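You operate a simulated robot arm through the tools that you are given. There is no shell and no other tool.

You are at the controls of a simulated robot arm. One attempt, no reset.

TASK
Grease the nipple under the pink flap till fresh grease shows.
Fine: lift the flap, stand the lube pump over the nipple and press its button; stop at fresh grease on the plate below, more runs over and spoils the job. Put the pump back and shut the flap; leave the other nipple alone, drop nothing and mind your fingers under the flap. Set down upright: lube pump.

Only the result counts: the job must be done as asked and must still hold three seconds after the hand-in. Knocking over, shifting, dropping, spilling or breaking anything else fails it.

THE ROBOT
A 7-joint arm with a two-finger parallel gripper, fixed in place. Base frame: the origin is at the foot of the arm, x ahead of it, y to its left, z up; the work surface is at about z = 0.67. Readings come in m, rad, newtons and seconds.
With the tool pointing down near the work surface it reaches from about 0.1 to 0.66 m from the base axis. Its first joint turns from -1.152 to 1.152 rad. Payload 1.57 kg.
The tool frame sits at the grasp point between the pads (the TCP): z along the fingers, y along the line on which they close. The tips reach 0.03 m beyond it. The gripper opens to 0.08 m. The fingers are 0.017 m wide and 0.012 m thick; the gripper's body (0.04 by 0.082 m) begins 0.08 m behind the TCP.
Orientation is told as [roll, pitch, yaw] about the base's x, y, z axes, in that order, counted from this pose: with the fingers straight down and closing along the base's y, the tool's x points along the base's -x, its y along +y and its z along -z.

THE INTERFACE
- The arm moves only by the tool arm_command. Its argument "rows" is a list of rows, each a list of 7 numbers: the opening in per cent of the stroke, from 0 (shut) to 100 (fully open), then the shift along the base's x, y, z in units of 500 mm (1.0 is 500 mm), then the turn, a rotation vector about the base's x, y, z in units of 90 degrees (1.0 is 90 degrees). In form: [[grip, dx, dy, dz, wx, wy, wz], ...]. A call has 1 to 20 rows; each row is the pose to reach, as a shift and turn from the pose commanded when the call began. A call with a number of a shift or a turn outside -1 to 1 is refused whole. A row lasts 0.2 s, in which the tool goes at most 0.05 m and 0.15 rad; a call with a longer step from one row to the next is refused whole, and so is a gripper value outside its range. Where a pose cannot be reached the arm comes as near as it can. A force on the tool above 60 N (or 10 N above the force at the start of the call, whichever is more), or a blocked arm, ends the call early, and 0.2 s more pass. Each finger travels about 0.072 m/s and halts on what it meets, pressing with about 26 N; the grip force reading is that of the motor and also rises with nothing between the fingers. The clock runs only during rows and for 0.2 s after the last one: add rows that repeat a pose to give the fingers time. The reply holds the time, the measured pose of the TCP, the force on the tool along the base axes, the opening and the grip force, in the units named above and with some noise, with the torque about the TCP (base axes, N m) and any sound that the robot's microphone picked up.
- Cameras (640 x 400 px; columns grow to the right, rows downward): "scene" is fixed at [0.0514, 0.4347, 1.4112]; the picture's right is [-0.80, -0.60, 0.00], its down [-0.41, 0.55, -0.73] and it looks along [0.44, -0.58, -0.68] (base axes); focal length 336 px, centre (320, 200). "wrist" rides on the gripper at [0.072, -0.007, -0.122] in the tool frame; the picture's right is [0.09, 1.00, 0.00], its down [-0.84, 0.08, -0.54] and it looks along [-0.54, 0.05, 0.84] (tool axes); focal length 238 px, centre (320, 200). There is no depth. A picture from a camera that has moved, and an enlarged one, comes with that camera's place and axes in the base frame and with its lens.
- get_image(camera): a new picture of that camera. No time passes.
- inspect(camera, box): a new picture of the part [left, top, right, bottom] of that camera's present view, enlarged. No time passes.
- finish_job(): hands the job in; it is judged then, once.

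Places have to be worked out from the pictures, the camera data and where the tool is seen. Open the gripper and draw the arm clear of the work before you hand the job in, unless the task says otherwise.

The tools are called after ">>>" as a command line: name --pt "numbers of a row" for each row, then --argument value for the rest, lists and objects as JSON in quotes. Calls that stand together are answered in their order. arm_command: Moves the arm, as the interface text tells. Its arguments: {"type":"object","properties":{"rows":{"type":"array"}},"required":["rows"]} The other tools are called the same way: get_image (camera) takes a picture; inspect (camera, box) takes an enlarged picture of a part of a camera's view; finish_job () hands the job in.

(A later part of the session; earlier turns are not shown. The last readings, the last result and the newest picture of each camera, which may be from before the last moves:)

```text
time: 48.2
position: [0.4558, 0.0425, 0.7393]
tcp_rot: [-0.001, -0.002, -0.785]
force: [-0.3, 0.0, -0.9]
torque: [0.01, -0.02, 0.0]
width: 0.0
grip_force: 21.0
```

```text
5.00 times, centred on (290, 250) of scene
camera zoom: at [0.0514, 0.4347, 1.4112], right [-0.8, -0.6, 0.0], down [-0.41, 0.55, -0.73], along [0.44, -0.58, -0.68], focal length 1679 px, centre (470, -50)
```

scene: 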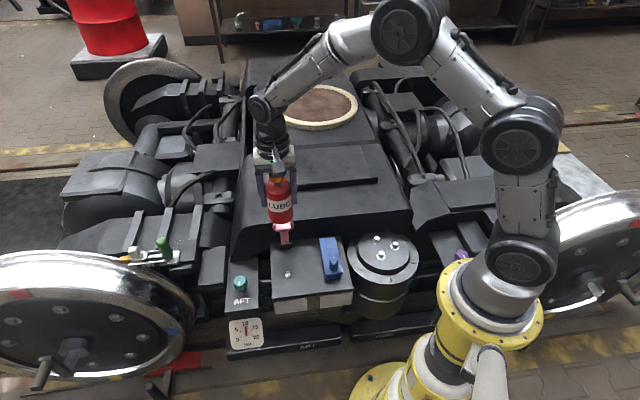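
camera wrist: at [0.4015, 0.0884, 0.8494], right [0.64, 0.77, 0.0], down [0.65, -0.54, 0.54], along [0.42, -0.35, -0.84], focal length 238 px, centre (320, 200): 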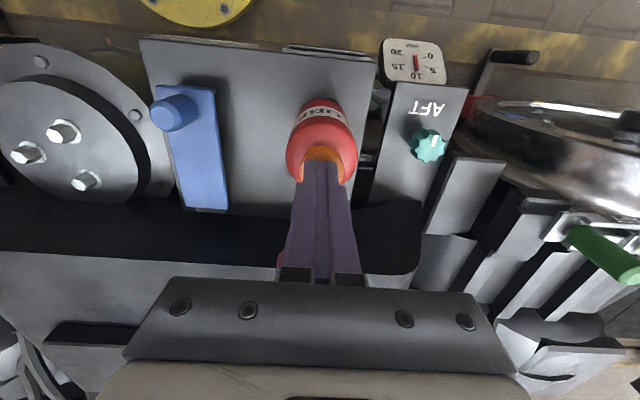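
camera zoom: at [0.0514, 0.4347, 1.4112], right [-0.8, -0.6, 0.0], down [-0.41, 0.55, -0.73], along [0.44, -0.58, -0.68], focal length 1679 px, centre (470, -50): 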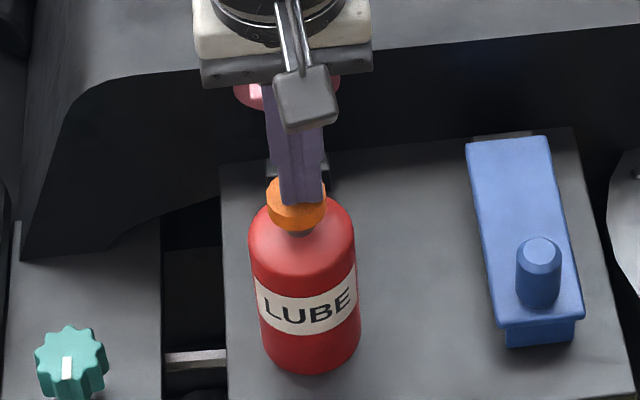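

The plate is unchanged after release, so one stroke gives one dose, and the cap sprang back. I'll make one more full stroke and look.

>>> arm_command --pt "0 0 0 -0.012 0 0 0" --pt "0 0 0 -0.022 0 0 0" --pt "0 0 0 -0.027 0 0 0" --pt "0 0 0 -0.027 0 0 0"

>>> inspect --camera "scene" --box '[265, 275, 360, 320]'

>>> inspect --camera "scene" --box '[270, 220, 320, 270]'

```text
time: 49.2
position: [0.4567, 0.0422, 0.7272]
tcp_rot: [-0.001, 0.001, -0.787]
force: [-1.8, -0.5, 3.6]
torque: [-0.05, 0.06, -0.01]
width: 0.0001
grip_force: 21.3
```

```text
6.74 times, centred on (312, 298) of scene
camera zoom: at [0.0513, 0.4347, 1.4112], right [-0.8, -0.6, 0.0], down [-0.41, 0.55, -0.73], along [0.44, -0.58, -0.68], focal length 2263 px, centre (370, -457)
```

zoom: 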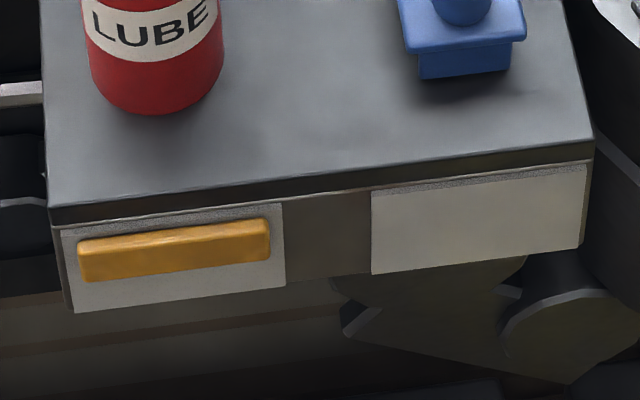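

```text
8.00 times, centred on (295, 245) of scene
camera zoom: at [0.0513, 0.4347, 1.4112], right [-0.8, -0.6, 0.0], down [-0.41, 0.55, -0.73], along [0.44, -0.58, -0.68], focal length 2687 px, centre (520, -160)
```

zoom: 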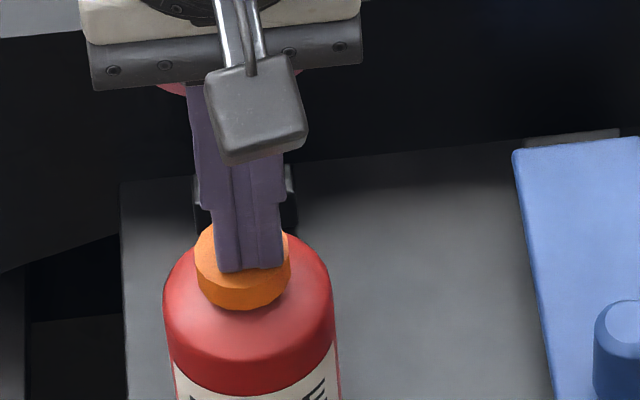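

Fresh amber grease now shows on the plate, so I stop pumping. I'll raise straight up off the button and open the fingers above the cap.

>>> arm_command --pt "0 0 0 0.03 0 0 0" --pt "0 0 0 0.08 0 0 0" --pt "0 0 0 0.124 0 0 0" --pt "0 0 0 0.124 0 0 0" --pt "50 0 0 0.124 0 0 0" --pt "100 0 0 0.124 0 0 0" --pt "100 0 0 0.124 0 0 0" --pt "100 0 0 0.124 0 0 0"

>>> inspect --camera "wrist" --box '[230, 70, 410, 190]'

>>> inspect --camera "scene" --box '[245, 200, 355, 320]'

```text
time: 51.0
position: [0.4573, 0.043, 0.7894]
tcp_rot: [-0.001, 0.0, -0.785]
force: [0.3, 0.4, -0.2]
torque: [0.0, 0.01, 0.05]
width: 0.0801
grip_force: 0.0
```

```text
3.33 times, centred on (320, 130) of wrist
camera zoom: at [0.4008, 0.0883, 0.911], right [0.64, 0.77, 0.0], down [0.65, -0.54, 0.54], along [0.42, -0.35, -0.84], focal length 794 px, centre (320, 433)
```

zoom: 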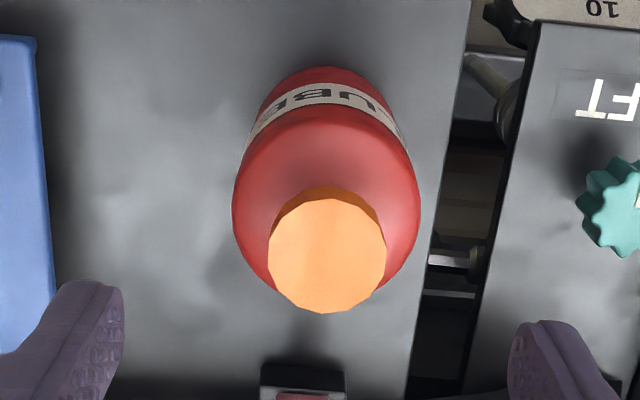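

```text
3.33 times, centred on (300, 260) of scene
camera zoom: at [0.0514, 0.4347, 1.4112], right [-0.8, -0.6, 0.0], down [-0.41, 0.55, -0.73], along [0.44, -0.58, -0.68], focal length 1120 px, centre (387, 0)
```

zoom: 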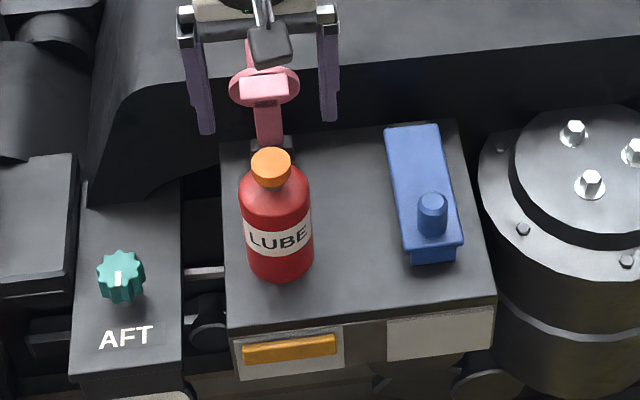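

The pump stands firmly after the strokes, and the plate shows just the one amber bead. I'll centre over it and lower the open fingers around the body.

>>> arm_command --pt "100 0.0048 -0.0012 0 0 0 0" --pt "100 0.0048 -0.0012 -0.05 0 0 0" --pt "100 0.0048 -0.0012 -0.11 0 0 0" --pt "100 0.0048 -0.0012 -0.17 0 0 0" --pt "100 0.0048 -0.0012 -0.23 0 0 0" --pt "100 0.0048 -0.0012 -0.265 0 0 0" --pt "100 0.0048 -0.0012 -0.277 0 0 0" --pt "100 0.0048 -0.0012 -0.277 0 0 0" --pt "100 0.0048 -0.0012 -0.277 0 0 0"

>>> get_image --camera "wrist"

>>> inspect --camera "scene" --box '[255, 210, 325, 290]'

```text
time: 53.0
position: [0.4604, 0.041, 0.652]
tcp_rot: [0.0, -0.002, -0.784]
force: [0.5, 0.2, 0.0]
torque: [-0.03, -0.01, -0.02]
width: 0.08
grip_force: 0.0
```

```text
taken
camera wrist: at [0.4036, 0.0874, 0.7736], right [0.64, 0.77, 0.0], down [0.65, -0.54, 0.54], along [0.42, -0.35, -0.84], focal length 238 px, centre (320, 200)
```

wrist: 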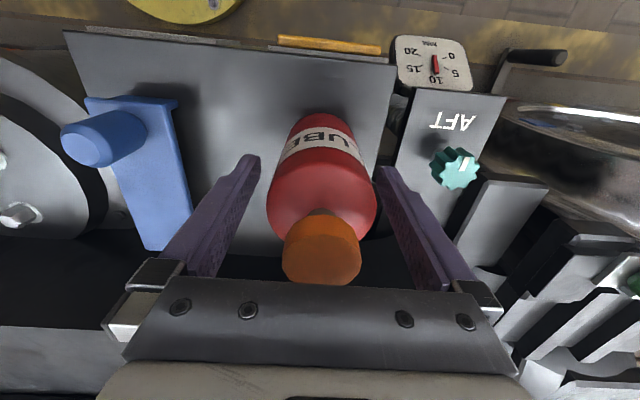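

```text
5.00 times, centred on (290, 250) of scene
camera zoom: at [0.0514, 0.4347, 1.4112], right [-0.8, -0.6, 0.0], down [-0.41, 0.55, -0.73], along [0.44, -0.58, -0.68], focal length 1679 px, centre (470, -50)
```

zoom: 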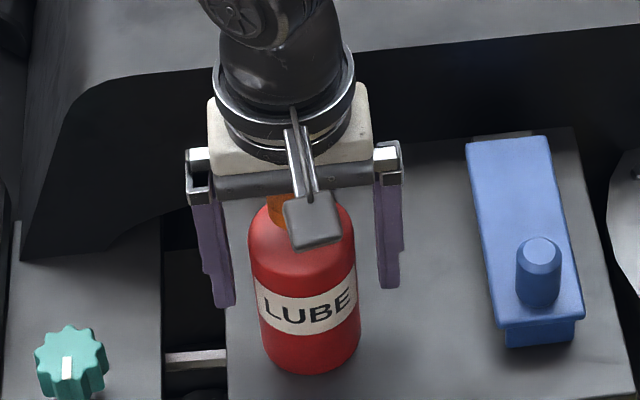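

The pump is centred between the fingers. I'll close on the body gently.

>>> arm_command --pt "80 0 0 0 0 0 0" --pt "74 0 0 0 0 0 0" --pt "60 0 0 0 0 0 0" --pt "30 0 0 0 0 0 0" --pt "0 0 0 0 0 0 0" --pt "0 0 0 0 0 0 0" --pt "0 0 0 0 0 0 0"

```text
time: 54.6
position: [0.4604, 0.0419, 0.6514]
tcp_rot: [0.0, 0.0, -0.785]
force: [0.0, 0.8, 1.3]
torque: [-0.03, -0.02, -0.01]
width: 0.0572
grip_force: 25.8
```

Gripped at 57 mm. I'll lift straight up off the nipple to carrying height.

>>> arm_command --pt "0 0 0 0.015 0 0 0" --pt "0 0 0 0.035 0 0 0" --pt "0 0 0 0.07 0 0 0" --pt "0 0 0 0.13 0 0 0" --pt "0 0 0 0.2 0 0 0" --pt "0 0 0 0.28 0 0 0" --pt "0 0 0 0.36 0 0 0" --pt "0 0 0 0.44 0 0 0" --pt "0 0 0 0.5 0 0 0" --pt "0 0 0 0.5 0 0 0" --pt "0 0 0 0.5 0 0 0"

>>> get_image --camera "wrist"

>>> get_image --camera "scene"

```text
time: 57.0
position: [0.4637, 0.0426, 0.8996]
tcp_rot: [0.001, 0.0, -0.785]
force: [0.3, -0.2, -0.9]
torque: [0.0, -0.01, -0.03]
width: 0.0572
grip_force: 26.1
```

```text
taken
camera wrist: at [0.4077, 0.0882, 1.0222], right [0.64, 0.77, 0.0], down [0.65, -0.54, 0.54], along [0.42, -0.35, -0.84], focal length 238 px, centre (320, 200)
```

wrist: 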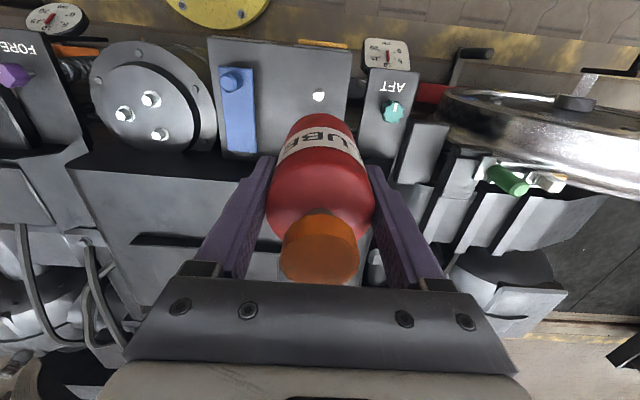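

```text
taken
```

scene: 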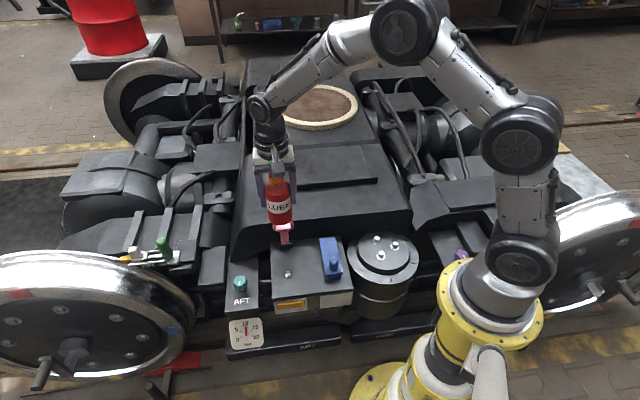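

The pump is safely off the nipple, and the flap is still up. I'll carry it back over the deck the way it came.

>>> arm_command --pt "0 0.0049 -0.0335 0 0 0 0" --pt "0 0.0146 -0.1004 0 0 0 0" --pt "0 0.0268 -0.1841 0 0 0 0" --pt "0 0.0402 -0.2762 0 0 0 0" --pt "0 0.0536 -0.3683 0 0 0 0" --pt "0 0.067 -0.4604 0 0 0 0" --pt "0 0.0805 -0.5524 0 0 0 0" --pt "0 0.0939 -0.6445 0 0 0 0" --pt "0 0.1061 -0.7282 0 0 0 0" --pt "0 0.1158 -0.7952 0 0 0 0" --pt "0 0.1219 -0.837 0 0 0 0" --pt "0 0.1219 -0.837 0 0 0 0" --pt "0 0.1219 -0.837 0 0 0 0"

>>> get_image --camera "wrist"

>>> inspect --camera "scene" --box '[325, 80, 385, 180]'

```text
time: 59.8
position: [0.5192, -0.3777, 0.9015]
tcp_rot: [0.0, 0.001, -0.784]
force: [1.5, 0.2, -1.6]
torque: [-0.01, 0.03, -0.03]
width: 0.0573
grip_force: 26.0
```

```text
taken
camera wrist: at [0.4629, -0.3309, 1.0238], right [0.64, 0.77, 0.0], down [0.65, -0.54, 0.54], along [0.42, -0.35, -0.84], focal length 238 px, centre (320, 200)
```

wrist: 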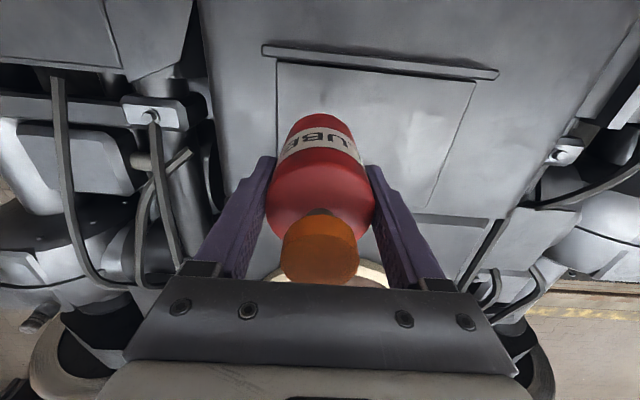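

```text
4.00 times, centred on (355, 130) of scene
camera zoom: at [0.0514, 0.4347, 1.4112], right [-0.8, -0.6, 0.0], down [-0.41, 0.55, -0.73], along [0.44, -0.58, -0.68], focal length 1343 px, centre (180, 480)
```

zoom: 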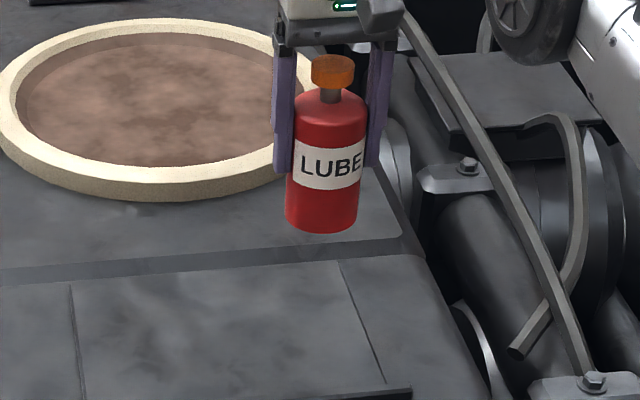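

I'm back over the marked square. I'll lower until the base is about 15 mm above the deck and compare with the original picture.

>>> arm_command --pt "0 0 0 -0.04 0 0 0" --pt "0 0 0 -0.1 0 0 0" --pt "0 0 0 -0.16 0 0 0" --pt "0 0 0 -0.21 0 0 0" --pt "0 0 0 -0.245 0 0 0" --pt "0 0 0 -0.264 0 0 0" --pt "0 0 0 -0.264 0 0 0" --pt "0 0 0 -0.264 0 0 0"

>>> inspect --camera "scene" --box '[330, 125, 375, 180]'

>>> get_image --camera "wrist"

```text
time: 61.6
position: [0.5212, -0.3768, 0.7686]
tcp_rot: [0.001, 0.001, -0.784]
force: [0.2, 0.4, -2.1]
torque: [-0.02, -0.02, -0.01]
width: 0.0569
grip_force: 25.2
```

```text
7.27 times, centred on (352, 152) of scene
camera zoom: at [0.0514, 0.4347, 1.4112], right [-0.8, -0.6, 0.0], down [-0.41, 0.55, -0.73], along [0.44, -0.58, -0.68], focal length 2443 px, centre (84, 546)
```

zoom: 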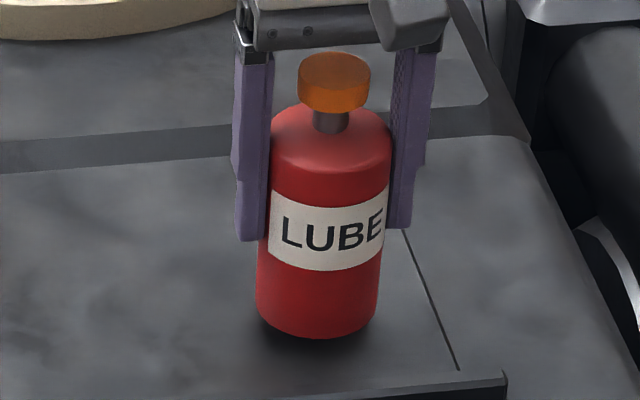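

```text
taken
camera wrist: at [0.4646, -0.3302, 0.8913], right [0.64, 0.77, 0.0], down [0.65, -0.54, 0.54], along [0.42, -0.35, -0.84], focal length 238 px, centre (320, 200)
```

wrist: 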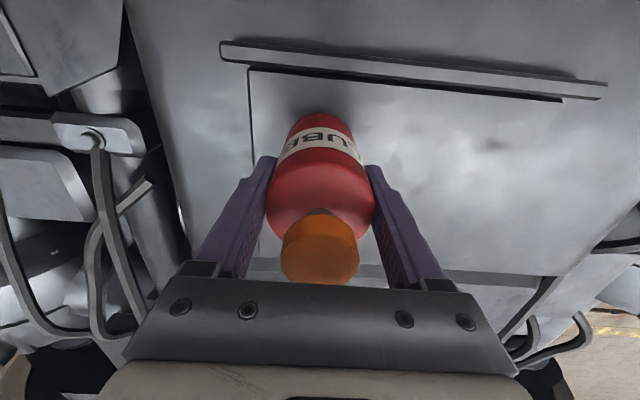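

Compared with the original picture the pump would land about 2 mm too near the camera and 1.7 mm too far right. I'll correct that and lower to about 4 mm above the deck.

>>> arm_command --pt "0 0.0052 -0.0004 0 0 0 0" --pt "0 0.0052 -0.0004 -0.01 0 0 0" --pt "0 0.0052 -0.0004 -0.02 0 0 0" --pt "0 0.0052 -0.0004 -0.022 0 0 0" --pt "0 0.0052 -0.0004 -0.022 0 0 0" --pt "0 0.0052 -0.0004 -0.022 0 0 0"

>>> inspect --camera "scene" --box '[330, 125, 375, 180]'

```text
time: 63.0
position: [0.5246, -0.3758, 0.758]
tcp_rot: [0.002, 0.0, -0.786]
force: [-0.4, 0.5, -2.3]
torque: [-0.01, 0.01, 0.02]
width: 0.0573
grip_force: 25.9
```

```text
7.27 times, centred on (352, 152) of scene
camera zoom: at [0.0514, 0.4347, 1.4112], right [-0.8, -0.6, 0.0], down [-0.41, 0.55, -0.73], along [0.44, -0.58, -0.68], focal length 2443 px, centre (84, 546)
```

zoom: 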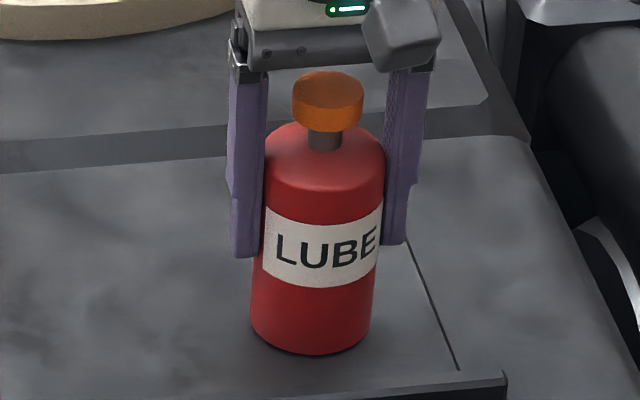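

Alignment is now within about 2 mm of the original. I'll nudge 1 mm back and lower in 1.5 mm steps until contact.

>>> arm_command --pt "0 0.0014 -0.0014 -0.002 0 0 0" --pt "0 0.0014 -0.0014 -0.005 0 0 0" --pt "0 0.0014 -0.0014 -0.005 0 0 0"

```text
time: 63.8
position: [0.5246, -0.3781, 0.7566]
tcp_rot: [-0.001, 0.0, -0.785]
force: [-0.4, 0.7, 1.1]
torque: [0.07, 0.05, 0.0]
width: 0.0571
grip_force: 25.6
```

The force moved from -2.3 to +1.1 N, so the base is starting to touch. I'll lower another 1 mm to seat it.

>>> arm_command --pt "0 0 0 -0.001 0 0 0" --pt "0 0 0 -0.002 0 0 0" --pt "0 0 0 -0.002 0 0 0"

>>> inspect --camera "scene" --box '[330, 125, 375, 180]'

```text
time: 64.6
position: [0.5239, -0.378, 0.7559]
tcp_rot: [-0.001, -0.002, -0.786]
force: [-1.0, 3.3, 10.5]
torque: [0.04, 0.39, -0.12]
width: 0.057
grip_force: 26.1
```

```text
7.27 times, centred on (352, 152) of scene
camera zoom: at [0.0512, 0.4349, 1.4111], right [-0.8, -0.6, 0.0], down [-0.41, 0.55, -0.73], along [0.44, -0.58, -0.68], focal length 2443 px, centre (84, 546)
```

zoom: 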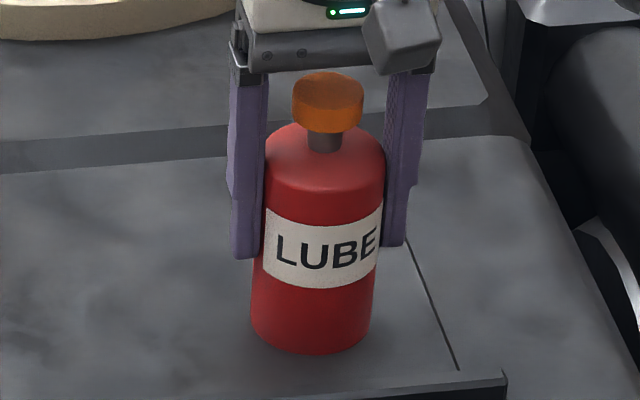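

The pump is seated (10 N), within about 2 mm of its first place. I'll ease the load and open the fingers gently.

>>> arm_command --pt "0 0 0 0.0012 0 0 0" --pt "0 0 0 0.0012 0 0 0" --pt "73 0 0 0.0012 0 0 0" --pt "76 0 0 0.0012 0 0 0" --pt "80 0 0 0.0012 0 0 0" --pt "86 0 0 0.0012 0 0 0" --pt "93 0 0 0.0012 0 0 0" --pt "100 0 0 0.0012 0 0 0" --pt "100 0 0 0.0012 0 0 0"

>>> get_image --camera "wrist"

>>> inspect --camera "scene" --box '[330, 125, 375, 180]'

```text
time: 66.6
position: [0.5227, -0.378, 0.7549]
tcp_rot: [0.001, 0.0, -0.784]
force: [-1.0, -0.1, 0.3]
torque: [0.02, -0.02, 0.01]
width: 0.0802
grip_force: 0.1
```

```text
taken
camera wrist: at [0.4677, -0.3321, 0.8767], right [0.64, 0.77, 0.0], down [0.65, -0.54, 0.54], along [0.42, -0.35, -0.84], focal length 238 px, centre (320, 200)
```

wrist: 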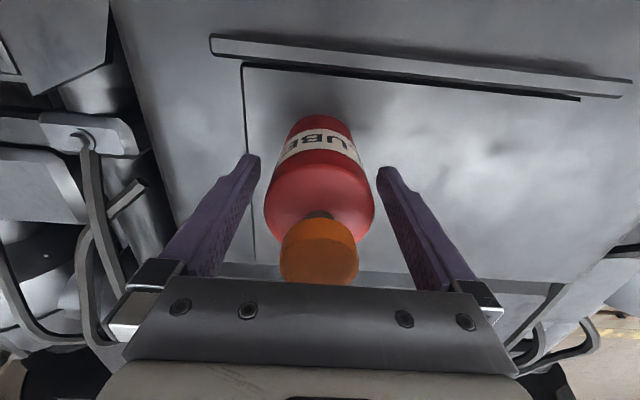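

```text
7.27 times, centred on (352, 152) of scene
camera zoom: at [0.0514, 0.4347, 1.4112], right [-0.8, -0.6, 0.0], down [-0.41, 0.55, -0.73], along [0.44, -0.58, -0.68], focal length 2443 px, centre (84, 546)
```

zoom: 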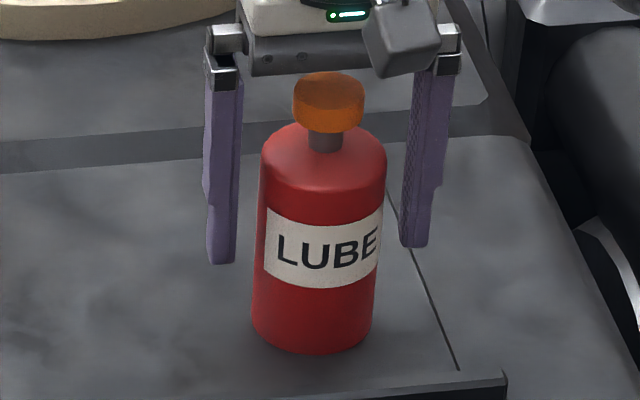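

The pump stands upright in its place. I'll raise the open gripper straight up, clear of it.

>>> arm_command --pt "100 0 0 0.03 0 0 0" --pt "100 0 0 0.08 0 0 0" --pt "100 0 0 0.15 0 0 0" --pt "100 0 0 0.22 0 0 0" --pt "100 0 0 0.28 0 0 0" --pt "100 0 0 0.3 0 0 0" --pt "100 0 0 0.3 0 0 0"

>>> inspect --camera "scene" --box '[330, 125, 375, 180]'

>>> inspect --camera "scene" --box '[240, 190, 360, 320]'

```text
time: 68.2
position: [0.5251, -0.377, 0.9038]
tcp_rot: [0.001, -0.001, -0.783]
force: [-0.8, -0.4, -0.5]
torque: [0.02, 0.02, 0.03]
width: 0.0801
grip_force: 0.0
```

```text
7.27 times, centred on (352, 152) of scene
camera zoom: at [0.0514, 0.4347, 1.4112], right [-0.8, -0.6, 0.0], down [-0.41, 0.55, -0.73], along [0.44, -0.58, -0.68], focal length 2443 px, centre (84, 546)
```

zoom: 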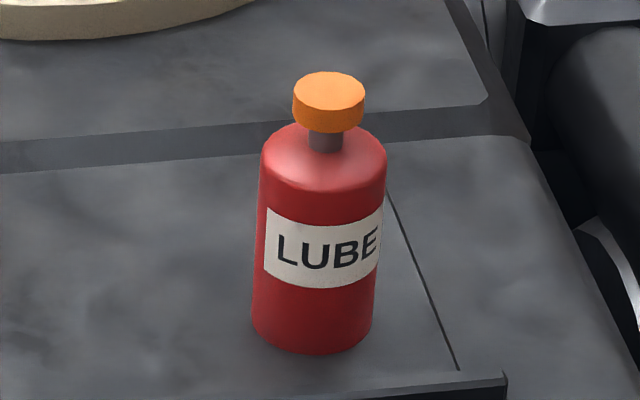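

```text
3.08 times, centred on (300, 255) of scene
camera zoom: at [0.0514, 0.4347, 1.4112], right [-0.8, -0.6, 0.0], down [-0.41, 0.55, -0.73], along [0.44, -0.58, -0.68], focal length 1033 px, centre (382, 31)
```

zoom: 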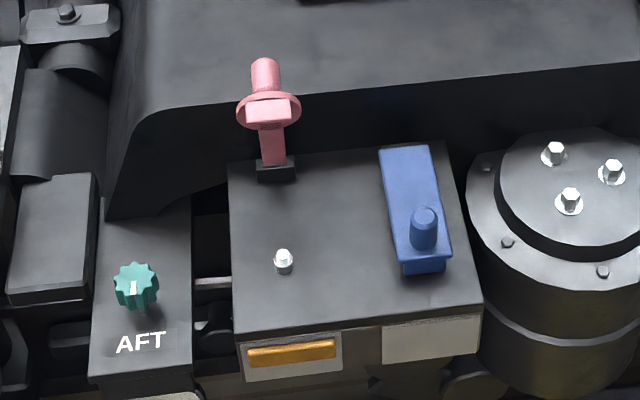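

The pump is within about 3 mm of its old place, with the fresh grease bead unchanged and the flap still up. I'll go to a pre-grasp pose behind and above the flap, tool tilted 30° toward it.

>>> arm_command --pt "100 0.011 0.068 0 0.026 0.026 0" --pt "100 0.022 0.136 0 0.052 0.052 0" --pt "100 0.033 0.204 -0.01 0.079 0.079 0" --pt "100 0.044 0.272 -0.03 0.105 0.105 0" --pt "100 0.055 0.341 -0.05 0.131 0.131 0" --pt "100 0.066 0.409 -0.08 0.157 0.157 0" --pt "100 0.077 0.477 -0.11 0.183 0.183 0" --pt "100 0.088 0.545 -0.14 0.21 0.21 0" --pt "100 0.099 0.6134 -0.1692 0.2357 0.2357 0" --pt "100 0.099 0.6134 -0.1692 0.2357 0.2357 0"

>>> get_image --camera "wrist"

>>> inspect --camera "scene" --box '[240, 150, 340, 270]'

```text
time: 70.4
position: [0.568, -0.0707, 0.8213]
tcp_rot: [-0.001, 0.526, -0.786]
force: [-1.0, 1.2, -0.5]
torque: [-0.02, 0.04, -0.01]
width: 0.0797
grip_force: 0.0
out of reach, approached as far as the arm can: row 9, 10
```

```text
taken
camera wrist: at [0.5618, -0.0751, 0.9628], right [0.65, 0.76, 0.05], down [0.76, -0.65, 0.05], along [0.07, 0.0, -1.0], focal length 238 px, centre (320, 200)
```

wrist: 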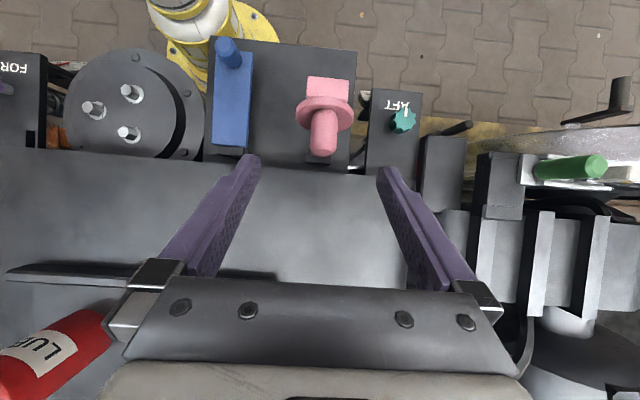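

```text
3.33 times, centred on (290, 210) of scene
camera zoom: at [0.0514, 0.4348, 1.4112], right [-0.8, -0.6, 0.0], down [-0.41, 0.55, -0.73], along [0.44, -0.58, -0.68], focal length 1120 px, centre (420, 167)
```

zoom: 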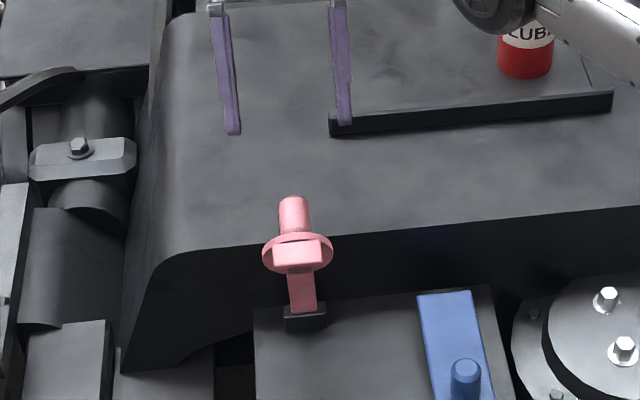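

The arm reports it came as near as it could (about 5 mm short), which is fine here. I'll zoom in on the knob in both views to fix the flap's angle.

>>> inspect --camera "wrist" --box '[275, 60, 375, 170]'

>>> inspect --camera "scene" --box '[265, 200, 305, 250]'

```text
3.64 times, centred on (325, 115) of wrist
camera zoom: at [0.5618, -0.0751, 0.9628], right [0.65, 0.76, 0.05], down [0.76, -0.65, 0.05], along [0.07, 0.0, -1.0], focal length 867 px, centre (302, 509)
```

zoom: 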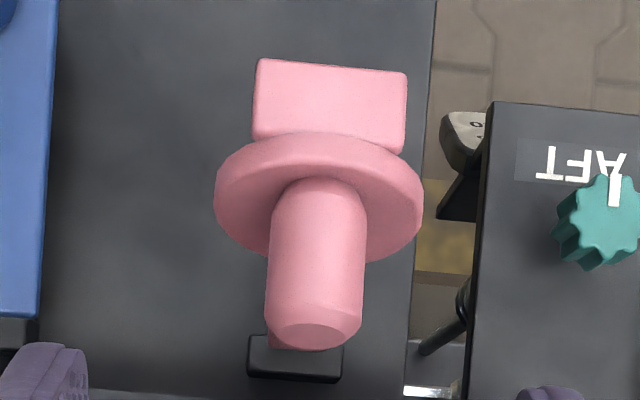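

```text
8.00 times, centred on (285, 225) of scene
camera zoom: at [0.0514, 0.4348, 1.4112], right [-0.8, -0.6, 0.0], down [-0.41, 0.55, -0.73], along [0.44, -0.58, -0.68], focal length 2687 px, centre (600, 0)
```

zoom: 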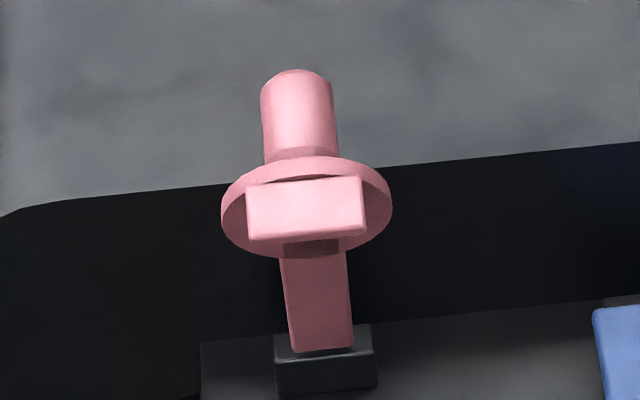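

I judge the flap at about 76°, with the knob tip 37 mm ahead of and 87 mm below the TCP. I'll go 60% of the way along the tool axis and recheck the pose.

>>> arm_command --pt "100 -0.0118 0.0139 -0.0302 0 0 0" --pt "100 -0.0236 0.0277 -0.0604 0 0 0" --pt "100 -0.0354 0.0416 -0.0906 0 0 0" --pt "100 -0.0354 0.0416 -0.0906 0 0 0" --pt "100 -0.0354 0.0416 -0.0906 0 0 0"

>>> inspect --camera "wrist" --box '[250, 60, 400, 200]'

>>> inspect --camera "scene" --box '[255, 180, 325, 260]'

```text
time: 71.6
position: [0.5497, -0.0524, 0.7734]
tcp_rot: [-0.001, 0.524, -0.784]
force: [-0.3, -0.3, 0.1]
torque: [-0.01, -0.04, 0.01]
width: 0.0799
grip_force: 0.1
```

```text
2.86 times, centred on (325, 130) of wrist
camera zoom: at [0.5443, -0.0559, 0.9163], right [0.65, 0.76, 0.05], down [0.76, -0.65, 0.05], along [0.07, 0.0, -1.0], focal length 681 px, centre (306, 400)
```

zoom: 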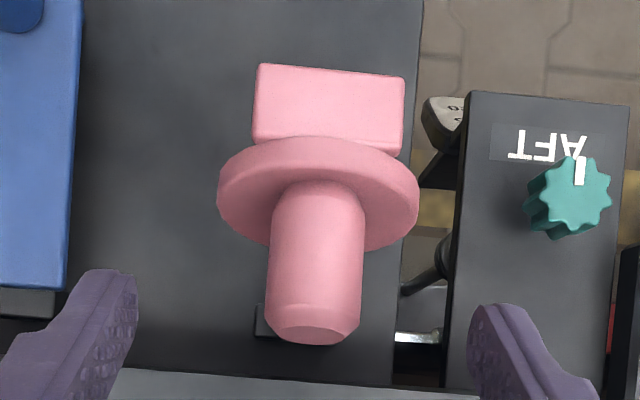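

```text
5.00 times, centred on (290, 220) of scene
camera zoom: at [0.0514, 0.4347, 1.4112], right [-0.8, -0.6, 0.0], down [-0.41, 0.55, -0.73], along [0.44, -0.58, -0.68], focal length 1679 px, centre (470, 100)
```

zoom: 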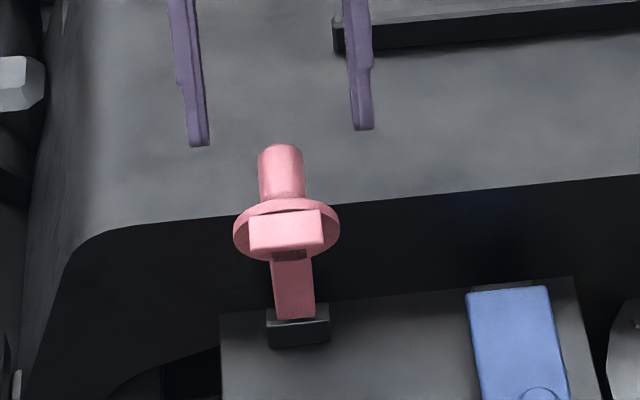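

Motion follows commands again. The knob tip is now 11 mm ahead and 39 mm below the TCP, 2.3 mm toward +u. I'll complete the approach so the pads straddle the middle of the knob.

>>> arm_command --pt "100 -0.0082 0.0103 -0.0185 0 0 0" --pt "100 -0.0164 0.0206 -0.037 0 0 0" --pt "100 -0.0246 0.031 -0.0554 0 0 0" --pt "100 -0.0246 0.031 -0.0554 0 0 0" --pt "100 -0.0246 0.031 -0.0554 0 0 0"

>>> inspect --camera "wrist" --box '[240, 80, 400, 220]'

>>> inspect --camera "scene" --box '[255, 180, 325, 260]'

```text
time: 72.8
position: [0.5384, -0.0355, 0.7458]
tcp_rot: [-0.002, 0.523, -0.782]
force: [0.7, -0.3, -0.4]
torque: [0.0, 0.0, 0.01]
width: 0.0802
grip_force: 0.1
```

```text
2.86 times, centred on (320, 150) of wrist
camera zoom: at [0.532, -0.0397, 0.8879], right [0.65, 0.76, 0.05], down [0.76, -0.65, 0.05], along [0.07, 0.0, -1.0], focal length 681 px, centre (320, 343)
```

zoom: 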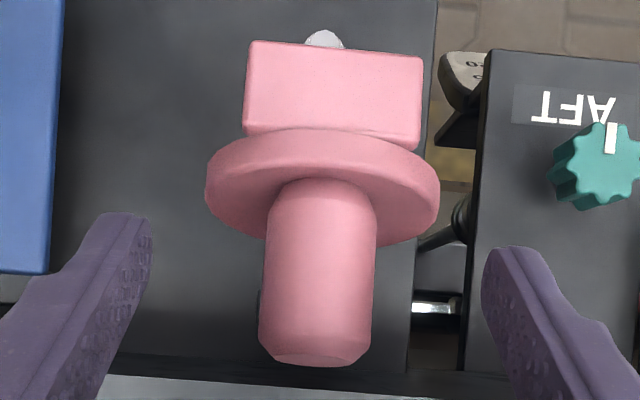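

```text
5.00 times, centred on (290, 220) of scene
camera zoom: at [0.0514, 0.4347, 1.4112], right [-0.8, -0.6, 0.0], down [-0.41, 0.55, -0.73], along [0.44, -0.58, -0.68], focal length 1679 px, centre (470, 100)
```

zoom: 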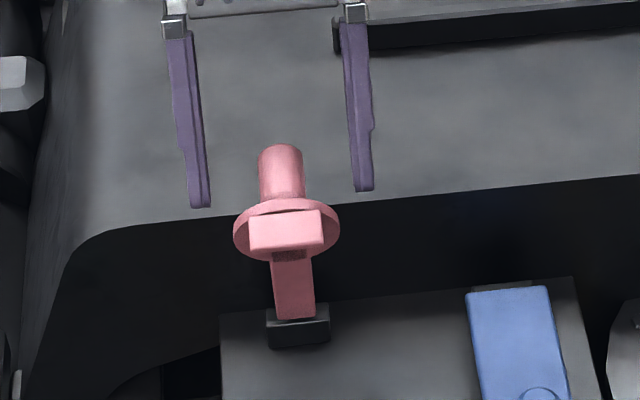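

The pads straddle the knob, centred. I'll close on it.

>>> arm_command --pt "60 0 0 0 0 0 0" --pt "30 0 0 0 0 0 0" --pt "0 0 0 0 0 0 0" --pt "0 0 0 0 0 0 0" --pt "0 0 0 0 0 0 0"

>>> inspect --camera "wrist" --box '[240, 80, 400, 220]'

```text
time: 74.0
position: [0.5382, -0.0357, 0.7473]
tcp_rot: [0.001, 0.525, -0.786]
force: [-1.1, -1.8, 1.0]
torque: [-0.05, 0.01, -0.03]
width: 0.0248
grip_force: 36.3
```

```text
2.86 times, centred on (320, 150) of wrist
camera zoom: at [0.5319, -0.0398, 0.888], right [0.65, 0.76, 0.05], down [0.76, -0.65, 0.05], along [0.07, 0.0, -1.0], focal length 681 px, centre (320, 343)
```

zoom: 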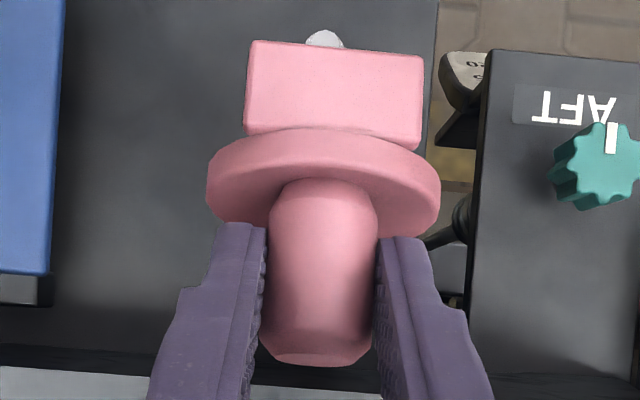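

Well gripped on the middle of the knob. I'll swing the flap down along its arc to about 50° and check the forces.

>>> arm_command --pt "0 -0.0121 0.0121 -0.0011 -0.0118 -0.0118 0" --pt "0 -0.0242 0.0242 -0.0028 -0.0236 -0.0236 0" --pt "0 -0.0361 0.0361 -0.0059 -0.0354 -0.0354 0" --pt "0 -0.0481 0.0481 -0.0098 -0.0471 -0.0471 0" --pt "0 -0.0596 0.0596 -0.0151 -0.0589 -0.0589 0" --pt "0 -0.0711 0.0711 -0.0211 -0.0707 -0.0707 0" --pt "0 -0.0711 0.0711 -0.0211 -0.0707 -0.0707 0"

>>> inspect --camera "scene" --box '[245, 180, 345, 290]'

>>> inspect --camera "wrist" --box '[240, 80, 400, 220]'

```text
time: 75.6
position: [0.502, 0.002, 0.737]
tcp_rot: [0.0, 0.367, -0.784]
force: [0.4, -15.0, -2.4]
torque: [-0.97, -0.81, 0.04]
width: 0.025
grip_force: 36.9
```

```text
3.64 times, centred on (295, 235) of scene
camera zoom: at [0.0514, 0.4345, 1.4113], right [-0.8, -0.6, 0.0], down [-0.41, 0.55, -0.73], along [0.44, -0.58, -0.68], focal length 1221 px, centre (411, 73)
```

zoom: 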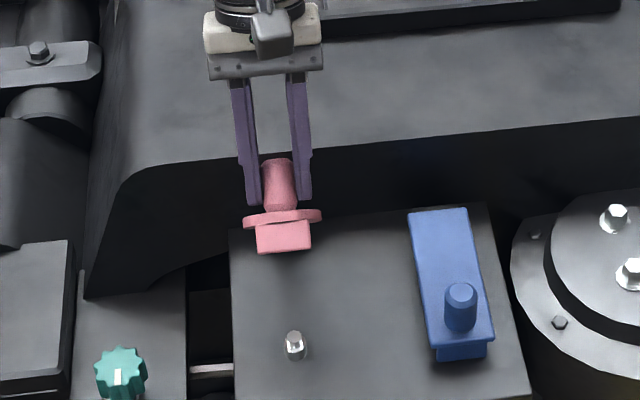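

```text
2.86 times, centred on (320, 150) of wrist
camera zoom: at [0.4797, 0.0125, 0.8759], right [0.64, 0.77, 0.03], down [0.75, -0.63, 0.21], along [0.18, -0.11, -0.98], focal length 681 px, centre (320, 343)
```

zoom: 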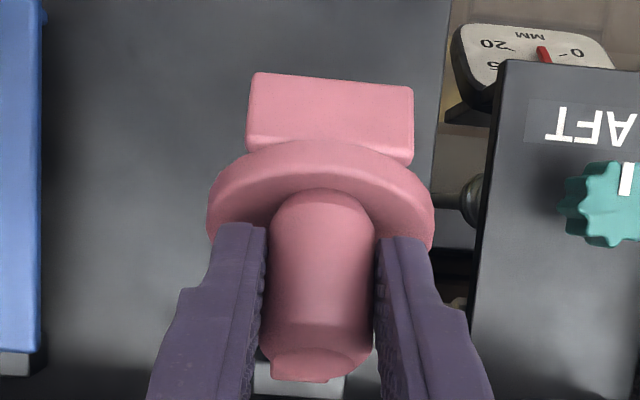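

The flap follows down to about 50°, with only modest side and friction forces. I'll correct 0.7 mm sideways and continue to about 20°.

>>> arm_command --pt "0 -0.0121 0.0101 -0.0071 -0.0118 -0.0118 0" --pt "0 -0.0227 0.0208 -0.0153 -0.0236 -0.0236 0" --pt "0 -0.033 0.0311 -0.0243 -0.0354 -0.0354 0" --pt "0 -0.0429 0.0409 -0.0343 -0.0471 -0.0471 0" --pt "0 -0.0522 0.0503 -0.0451 -0.0589 -0.0589 0" --pt "0 -0.0611 0.0591 -0.0567 -0.0707 -0.0707 0" --pt "0 -0.0694 0.0674 -0.0691 -0.0825 -0.0825 0" --pt "0 -0.077 0.075 -0.0822 -0.0943 -0.0943 0" --pt "0 -0.077 0.075 -0.0822 -0.0943 -0.0943 0"

>>> inspect --camera "scene" --box '[245, 180, 345, 290]'

>>> inspect --camera "wrist" --box '[240, 80, 400, 220]'

```text
time: 77.6
position: [0.4628, 0.0396, 0.6949]
tcp_rot: [0.003, 0.155, -0.782]
force: [-0.1, -8.7, 5.2]
torque: [-0.92, -0.71, 0.04]
width: 0.025
grip_force: 36.5
```

```text
3.64 times, centred on (295, 235) of scene
camera zoom: at [0.0513, 0.4346, 1.4113], right [-0.8, -0.6, 0.0], down [-0.41, 0.55, -0.73], along [0.44, -0.58, -0.68], focal length 1221 px, centre (411, 73)
```

zoom: 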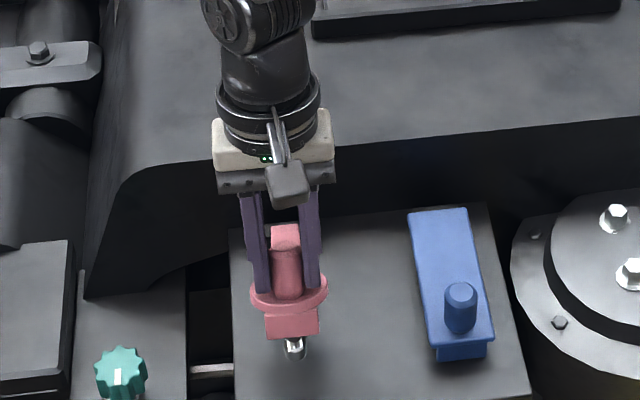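

```text
2.86 times, centred on (320, 150) of wrist
camera zoom: at [0.4206, 0.071, 0.8267], right [0.64, 0.77, 0.02], down [0.7, -0.59, 0.41], along [0.32, -0.25, -0.91], focal length 681 px, centre (320, 343)
```

zoom: 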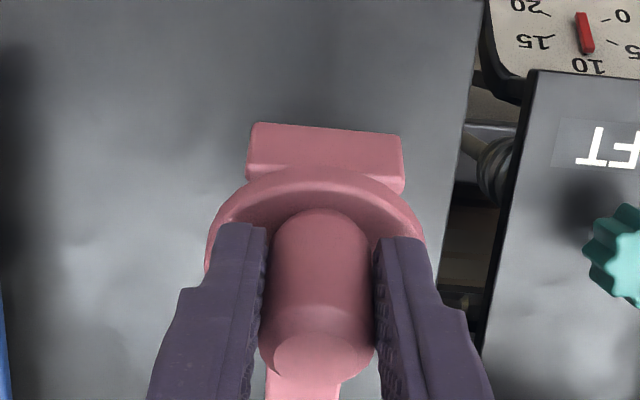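

Down to about 21° with small forces. I'll continue to just short of closed.

>>> arm_command --pt "0 -0.0077 0.0065 -0.0137 -0.0118 -0.0118 0" --pt "0 -0.0141 0.0129 -0.028 -0.0236 -0.0236 0" --pt "0 -0.0198 0.0186 -0.0429 -0.0354 -0.0354 0" --pt "0 -0.0248 0.0236 -0.0581 -0.0471 -0.0471 0" --pt "0 -0.0283 0.0271 -0.0702 -0.0589 -0.0589 0" --pt "0 -0.0283 0.0271 -0.0702 -0.0589 -0.0589 0"

>>> inspect --camera "scene" --box '[255, 210, 335, 300]'

>>> inspect --camera "wrist" --box '[240, 80, 400, 220]'

```text
time: 79.0
position: [0.4487, 0.0539, 0.6612]
tcp_rot: [0.002, 0.024, -0.783]
force: [-1.9, 20.7, 13.7]
torque: [-0.62, -0.56, 0.19]
width: 0.0255
grip_force: 37.1
```

```text
4.44 times, centred on (295, 255) of scene
camera zoom: at [0.0511, 0.4351, 1.4111], right [-0.8, -0.6, 0.0], down [-0.41, 0.55, -0.73], along [0.44, -0.58, -0.68], focal length 1493 px, centre (431, -44)
```

zoom: 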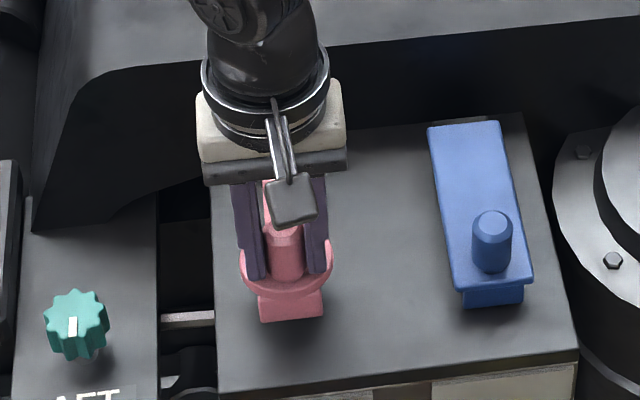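

```text
2.86 times, centred on (320, 150) of wrist
camera zoom: at [0.3949, 0.0964, 0.785], right [0.64, 0.77, 0.0], down [0.66, -0.55, 0.52], along [0.4, -0.33, -0.85], focal length 681 px, centre (320, 343)
```

zoom: 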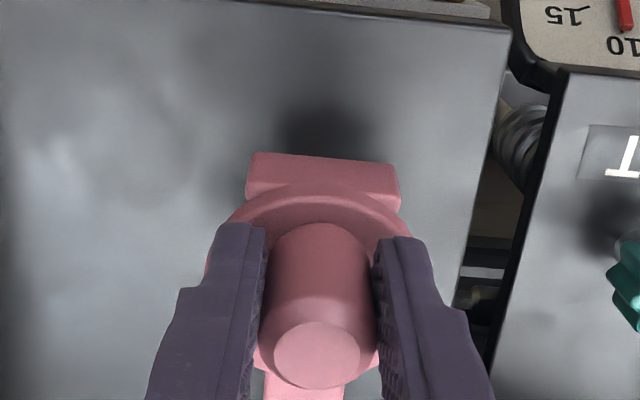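

Nearly closed (about 3° left). I'll take the last few millimetres down, easing off the radial and side push.

>>> arm_command --pt "0 -0.0015 0.003 -0.004 -0.004 -0.004 0" --pt "0 -0.003 0.005 -0.008 -0.008 -0.008 0" --pt "0 -0.0037 0.0059 -0.0123 -0.0118 -0.0118 0" --pt "0 -0.0037 0.0059 -0.0123 -0.0118 -0.0118 0"

>>> inspect --camera "scene" --box '[255, 210, 335, 300]'

```text
time: 80.0
position: [0.448, 0.0536, 0.6562]
tcp_rot: [0.003, -0.002, -0.782]
force: [2.9, 9.5, 11.0]
torque: [-0.88, -0.8, 0.11]
width: 0.0252
grip_force: 37.4
```

```text
4.44 times, centred on (295, 255) of scene
camera zoom: at [0.0512, 0.4349, 1.4111], right [-0.8, -0.6, 0.0], down [-0.41, 0.55, -0.73], along [0.44, -0.58, -0.68], focal length 1493 px, centre (431, -44)
```

zoom: 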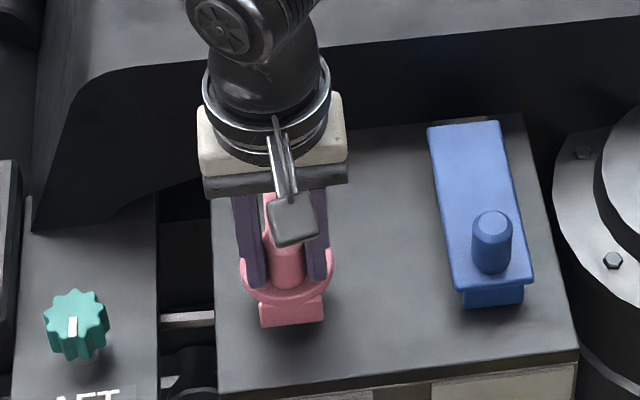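

Still a couple of millimetres to go by the lip's position; I'll push 2 mm further down.

>>> arm_command --pt "0 0 0 -0.002 0 0 0" --pt "0 0 0 -0.004 0 0 0" --pt "0 0 0 -0.004 0 0 0"

>>> inspect --camera "scene" --box '[255, 210, 335, 300]'

```text
time: 80.8
position: [0.4471, 0.0545, 0.6518]
tcp_rot: [0.0, 0.002, -0.785]
force: [-1.8, 8.6, 10.7]
torque: [-0.57, -0.81, 0.01]
width: 0.0251
grip_force: 36.8
```

```text
4.44 times, centred on (295, 255) of scene
camera zoom: at [0.0512, 0.4349, 1.4112], right [-0.8, -0.6, 0.0], down [-0.41, 0.55, -0.73], along [0.44, -0.58, -0.68], focal length 1493 px, centre (431, -44)
```

zoom: 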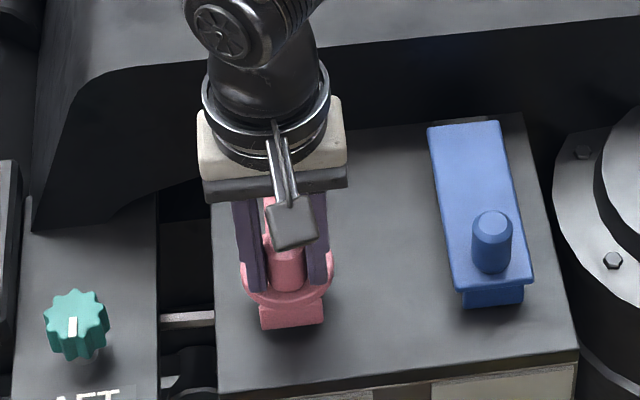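

The lip is nearly at its closed position with no hard stop felt yet; another 1.5 mm.

>>> arm_command --pt "0 0 0 -0.0015 0 0 0" --pt "0 0 0 -0.003 0 0 0" --pt "0 0 0 -0.003 0 0 0"

>>> inspect --camera "scene" --box '[270, 245, 310, 290]'

>>> inspect --camera "wrist" --box '[240, 80, 400, 220]'

```text
time: 81.6
position: [0.4467, 0.0559, 0.6503]
tcp_rot: [-0.001, 0.002, -0.784]
force: [-5.7, 14.9, 12.6]
torque: [-0.55, -0.74, 0.02]
width: 0.025
grip_force: 37.0
```

```text
8.89 times, centred on (290, 268) of scene
camera zoom: at [0.051, 0.435, 1.4111], right [-0.8, -0.6, 0.0], down [-0.41, 0.55, -0.73], along [0.44, -0.58, -0.68], focal length 2985 px, centre (587, -400)
```

zoom: 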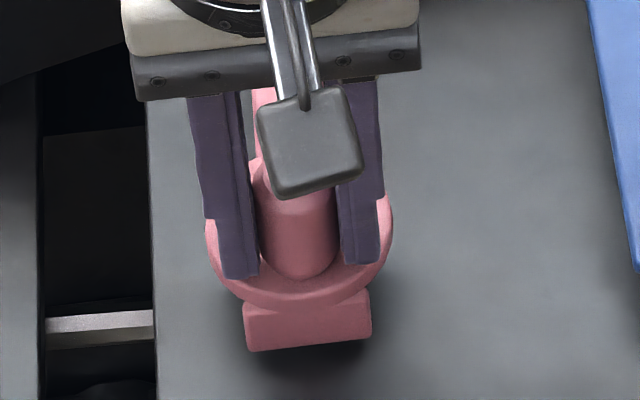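

```text
2.86 times, centred on (320, 150) of wrist
camera zoom: at [0.391, 0.1011, 0.7723], right [0.64, 0.77, 0.0], down [0.65, -0.54, 0.54], along [0.42, -0.35, -0.84], focal length 681 px, centre (320, 343)
```

zoom: 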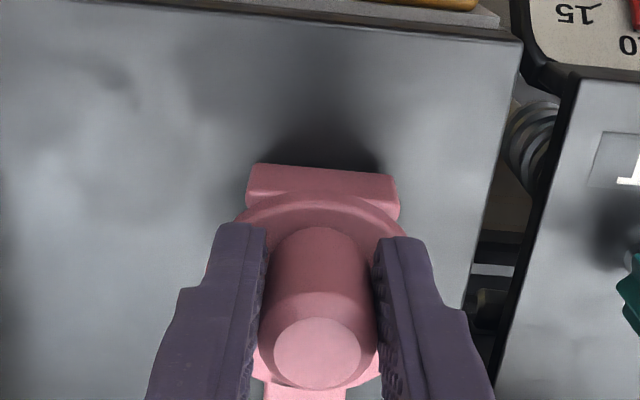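

The lip's outline now matches the original closed picture within half a pixel. I'll relieve the remaining force and open the fingers.

>>> arm_command --pt "0 -0.0008 0.002 0 0 0 0" --pt "0 -0.0008 0.002 0 0 0 0" --pt "40 -0.0008 0.002 0 0 0 0" --pt "60 -0.0008 0.002 0 0 0 0" --pt "80 -0.0008 0.002 0 0 0 0" --pt "100 -0.0008 0.002 0 0 0 0" --pt "100 -0.0008 0.002 0 0 0 0"

>>> inspect --camera "scene" --box '[270, 245, 310, 290]'

>>> inspect --camera "wrist" --box '[240, 80, 400, 220]'

```text
time: 83.2
position: [0.4468, 0.0561, 0.6493]
tcp_rot: [0.001, 0.0, -0.784]
force: [0.4, -0.4, -0.7]
torque: [0.03, -0.02, -0.05]
width: 0.0801
grip_force: 0.0
```

```text
8.89 times, centred on (290, 268) of scene
camera zoom: at [0.0514, 0.4347, 1.4112], right [-0.8, -0.6, 0.0], down [-0.41, 0.55, -0.73], along [0.44, -0.58, -0.68], focal length 2985 px, centre (587, -400)
```

zoom: 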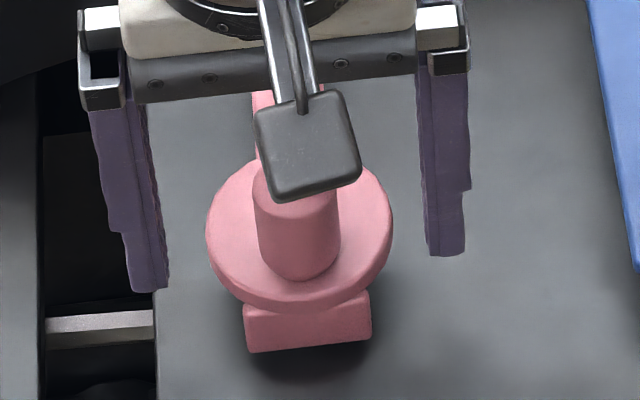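

```text
2.86 times, centred on (320, 150) of wrist
camera zoom: at [0.3911, 0.1021, 0.772], right [0.64, 0.77, 0.0], down [0.65, -0.54, 0.54], along [0.42, -0.35, -0.84], focal length 681 px, centre (320, 343)
```

zoom: 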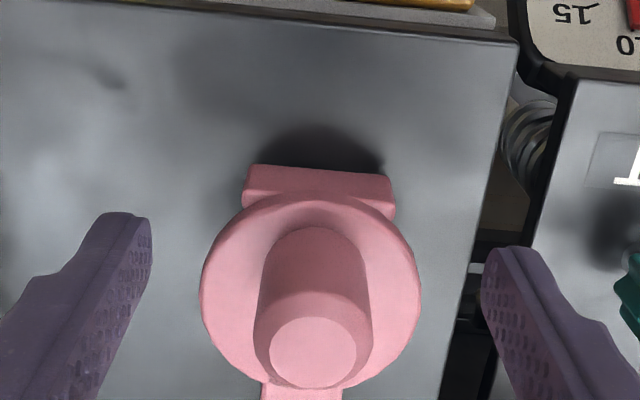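

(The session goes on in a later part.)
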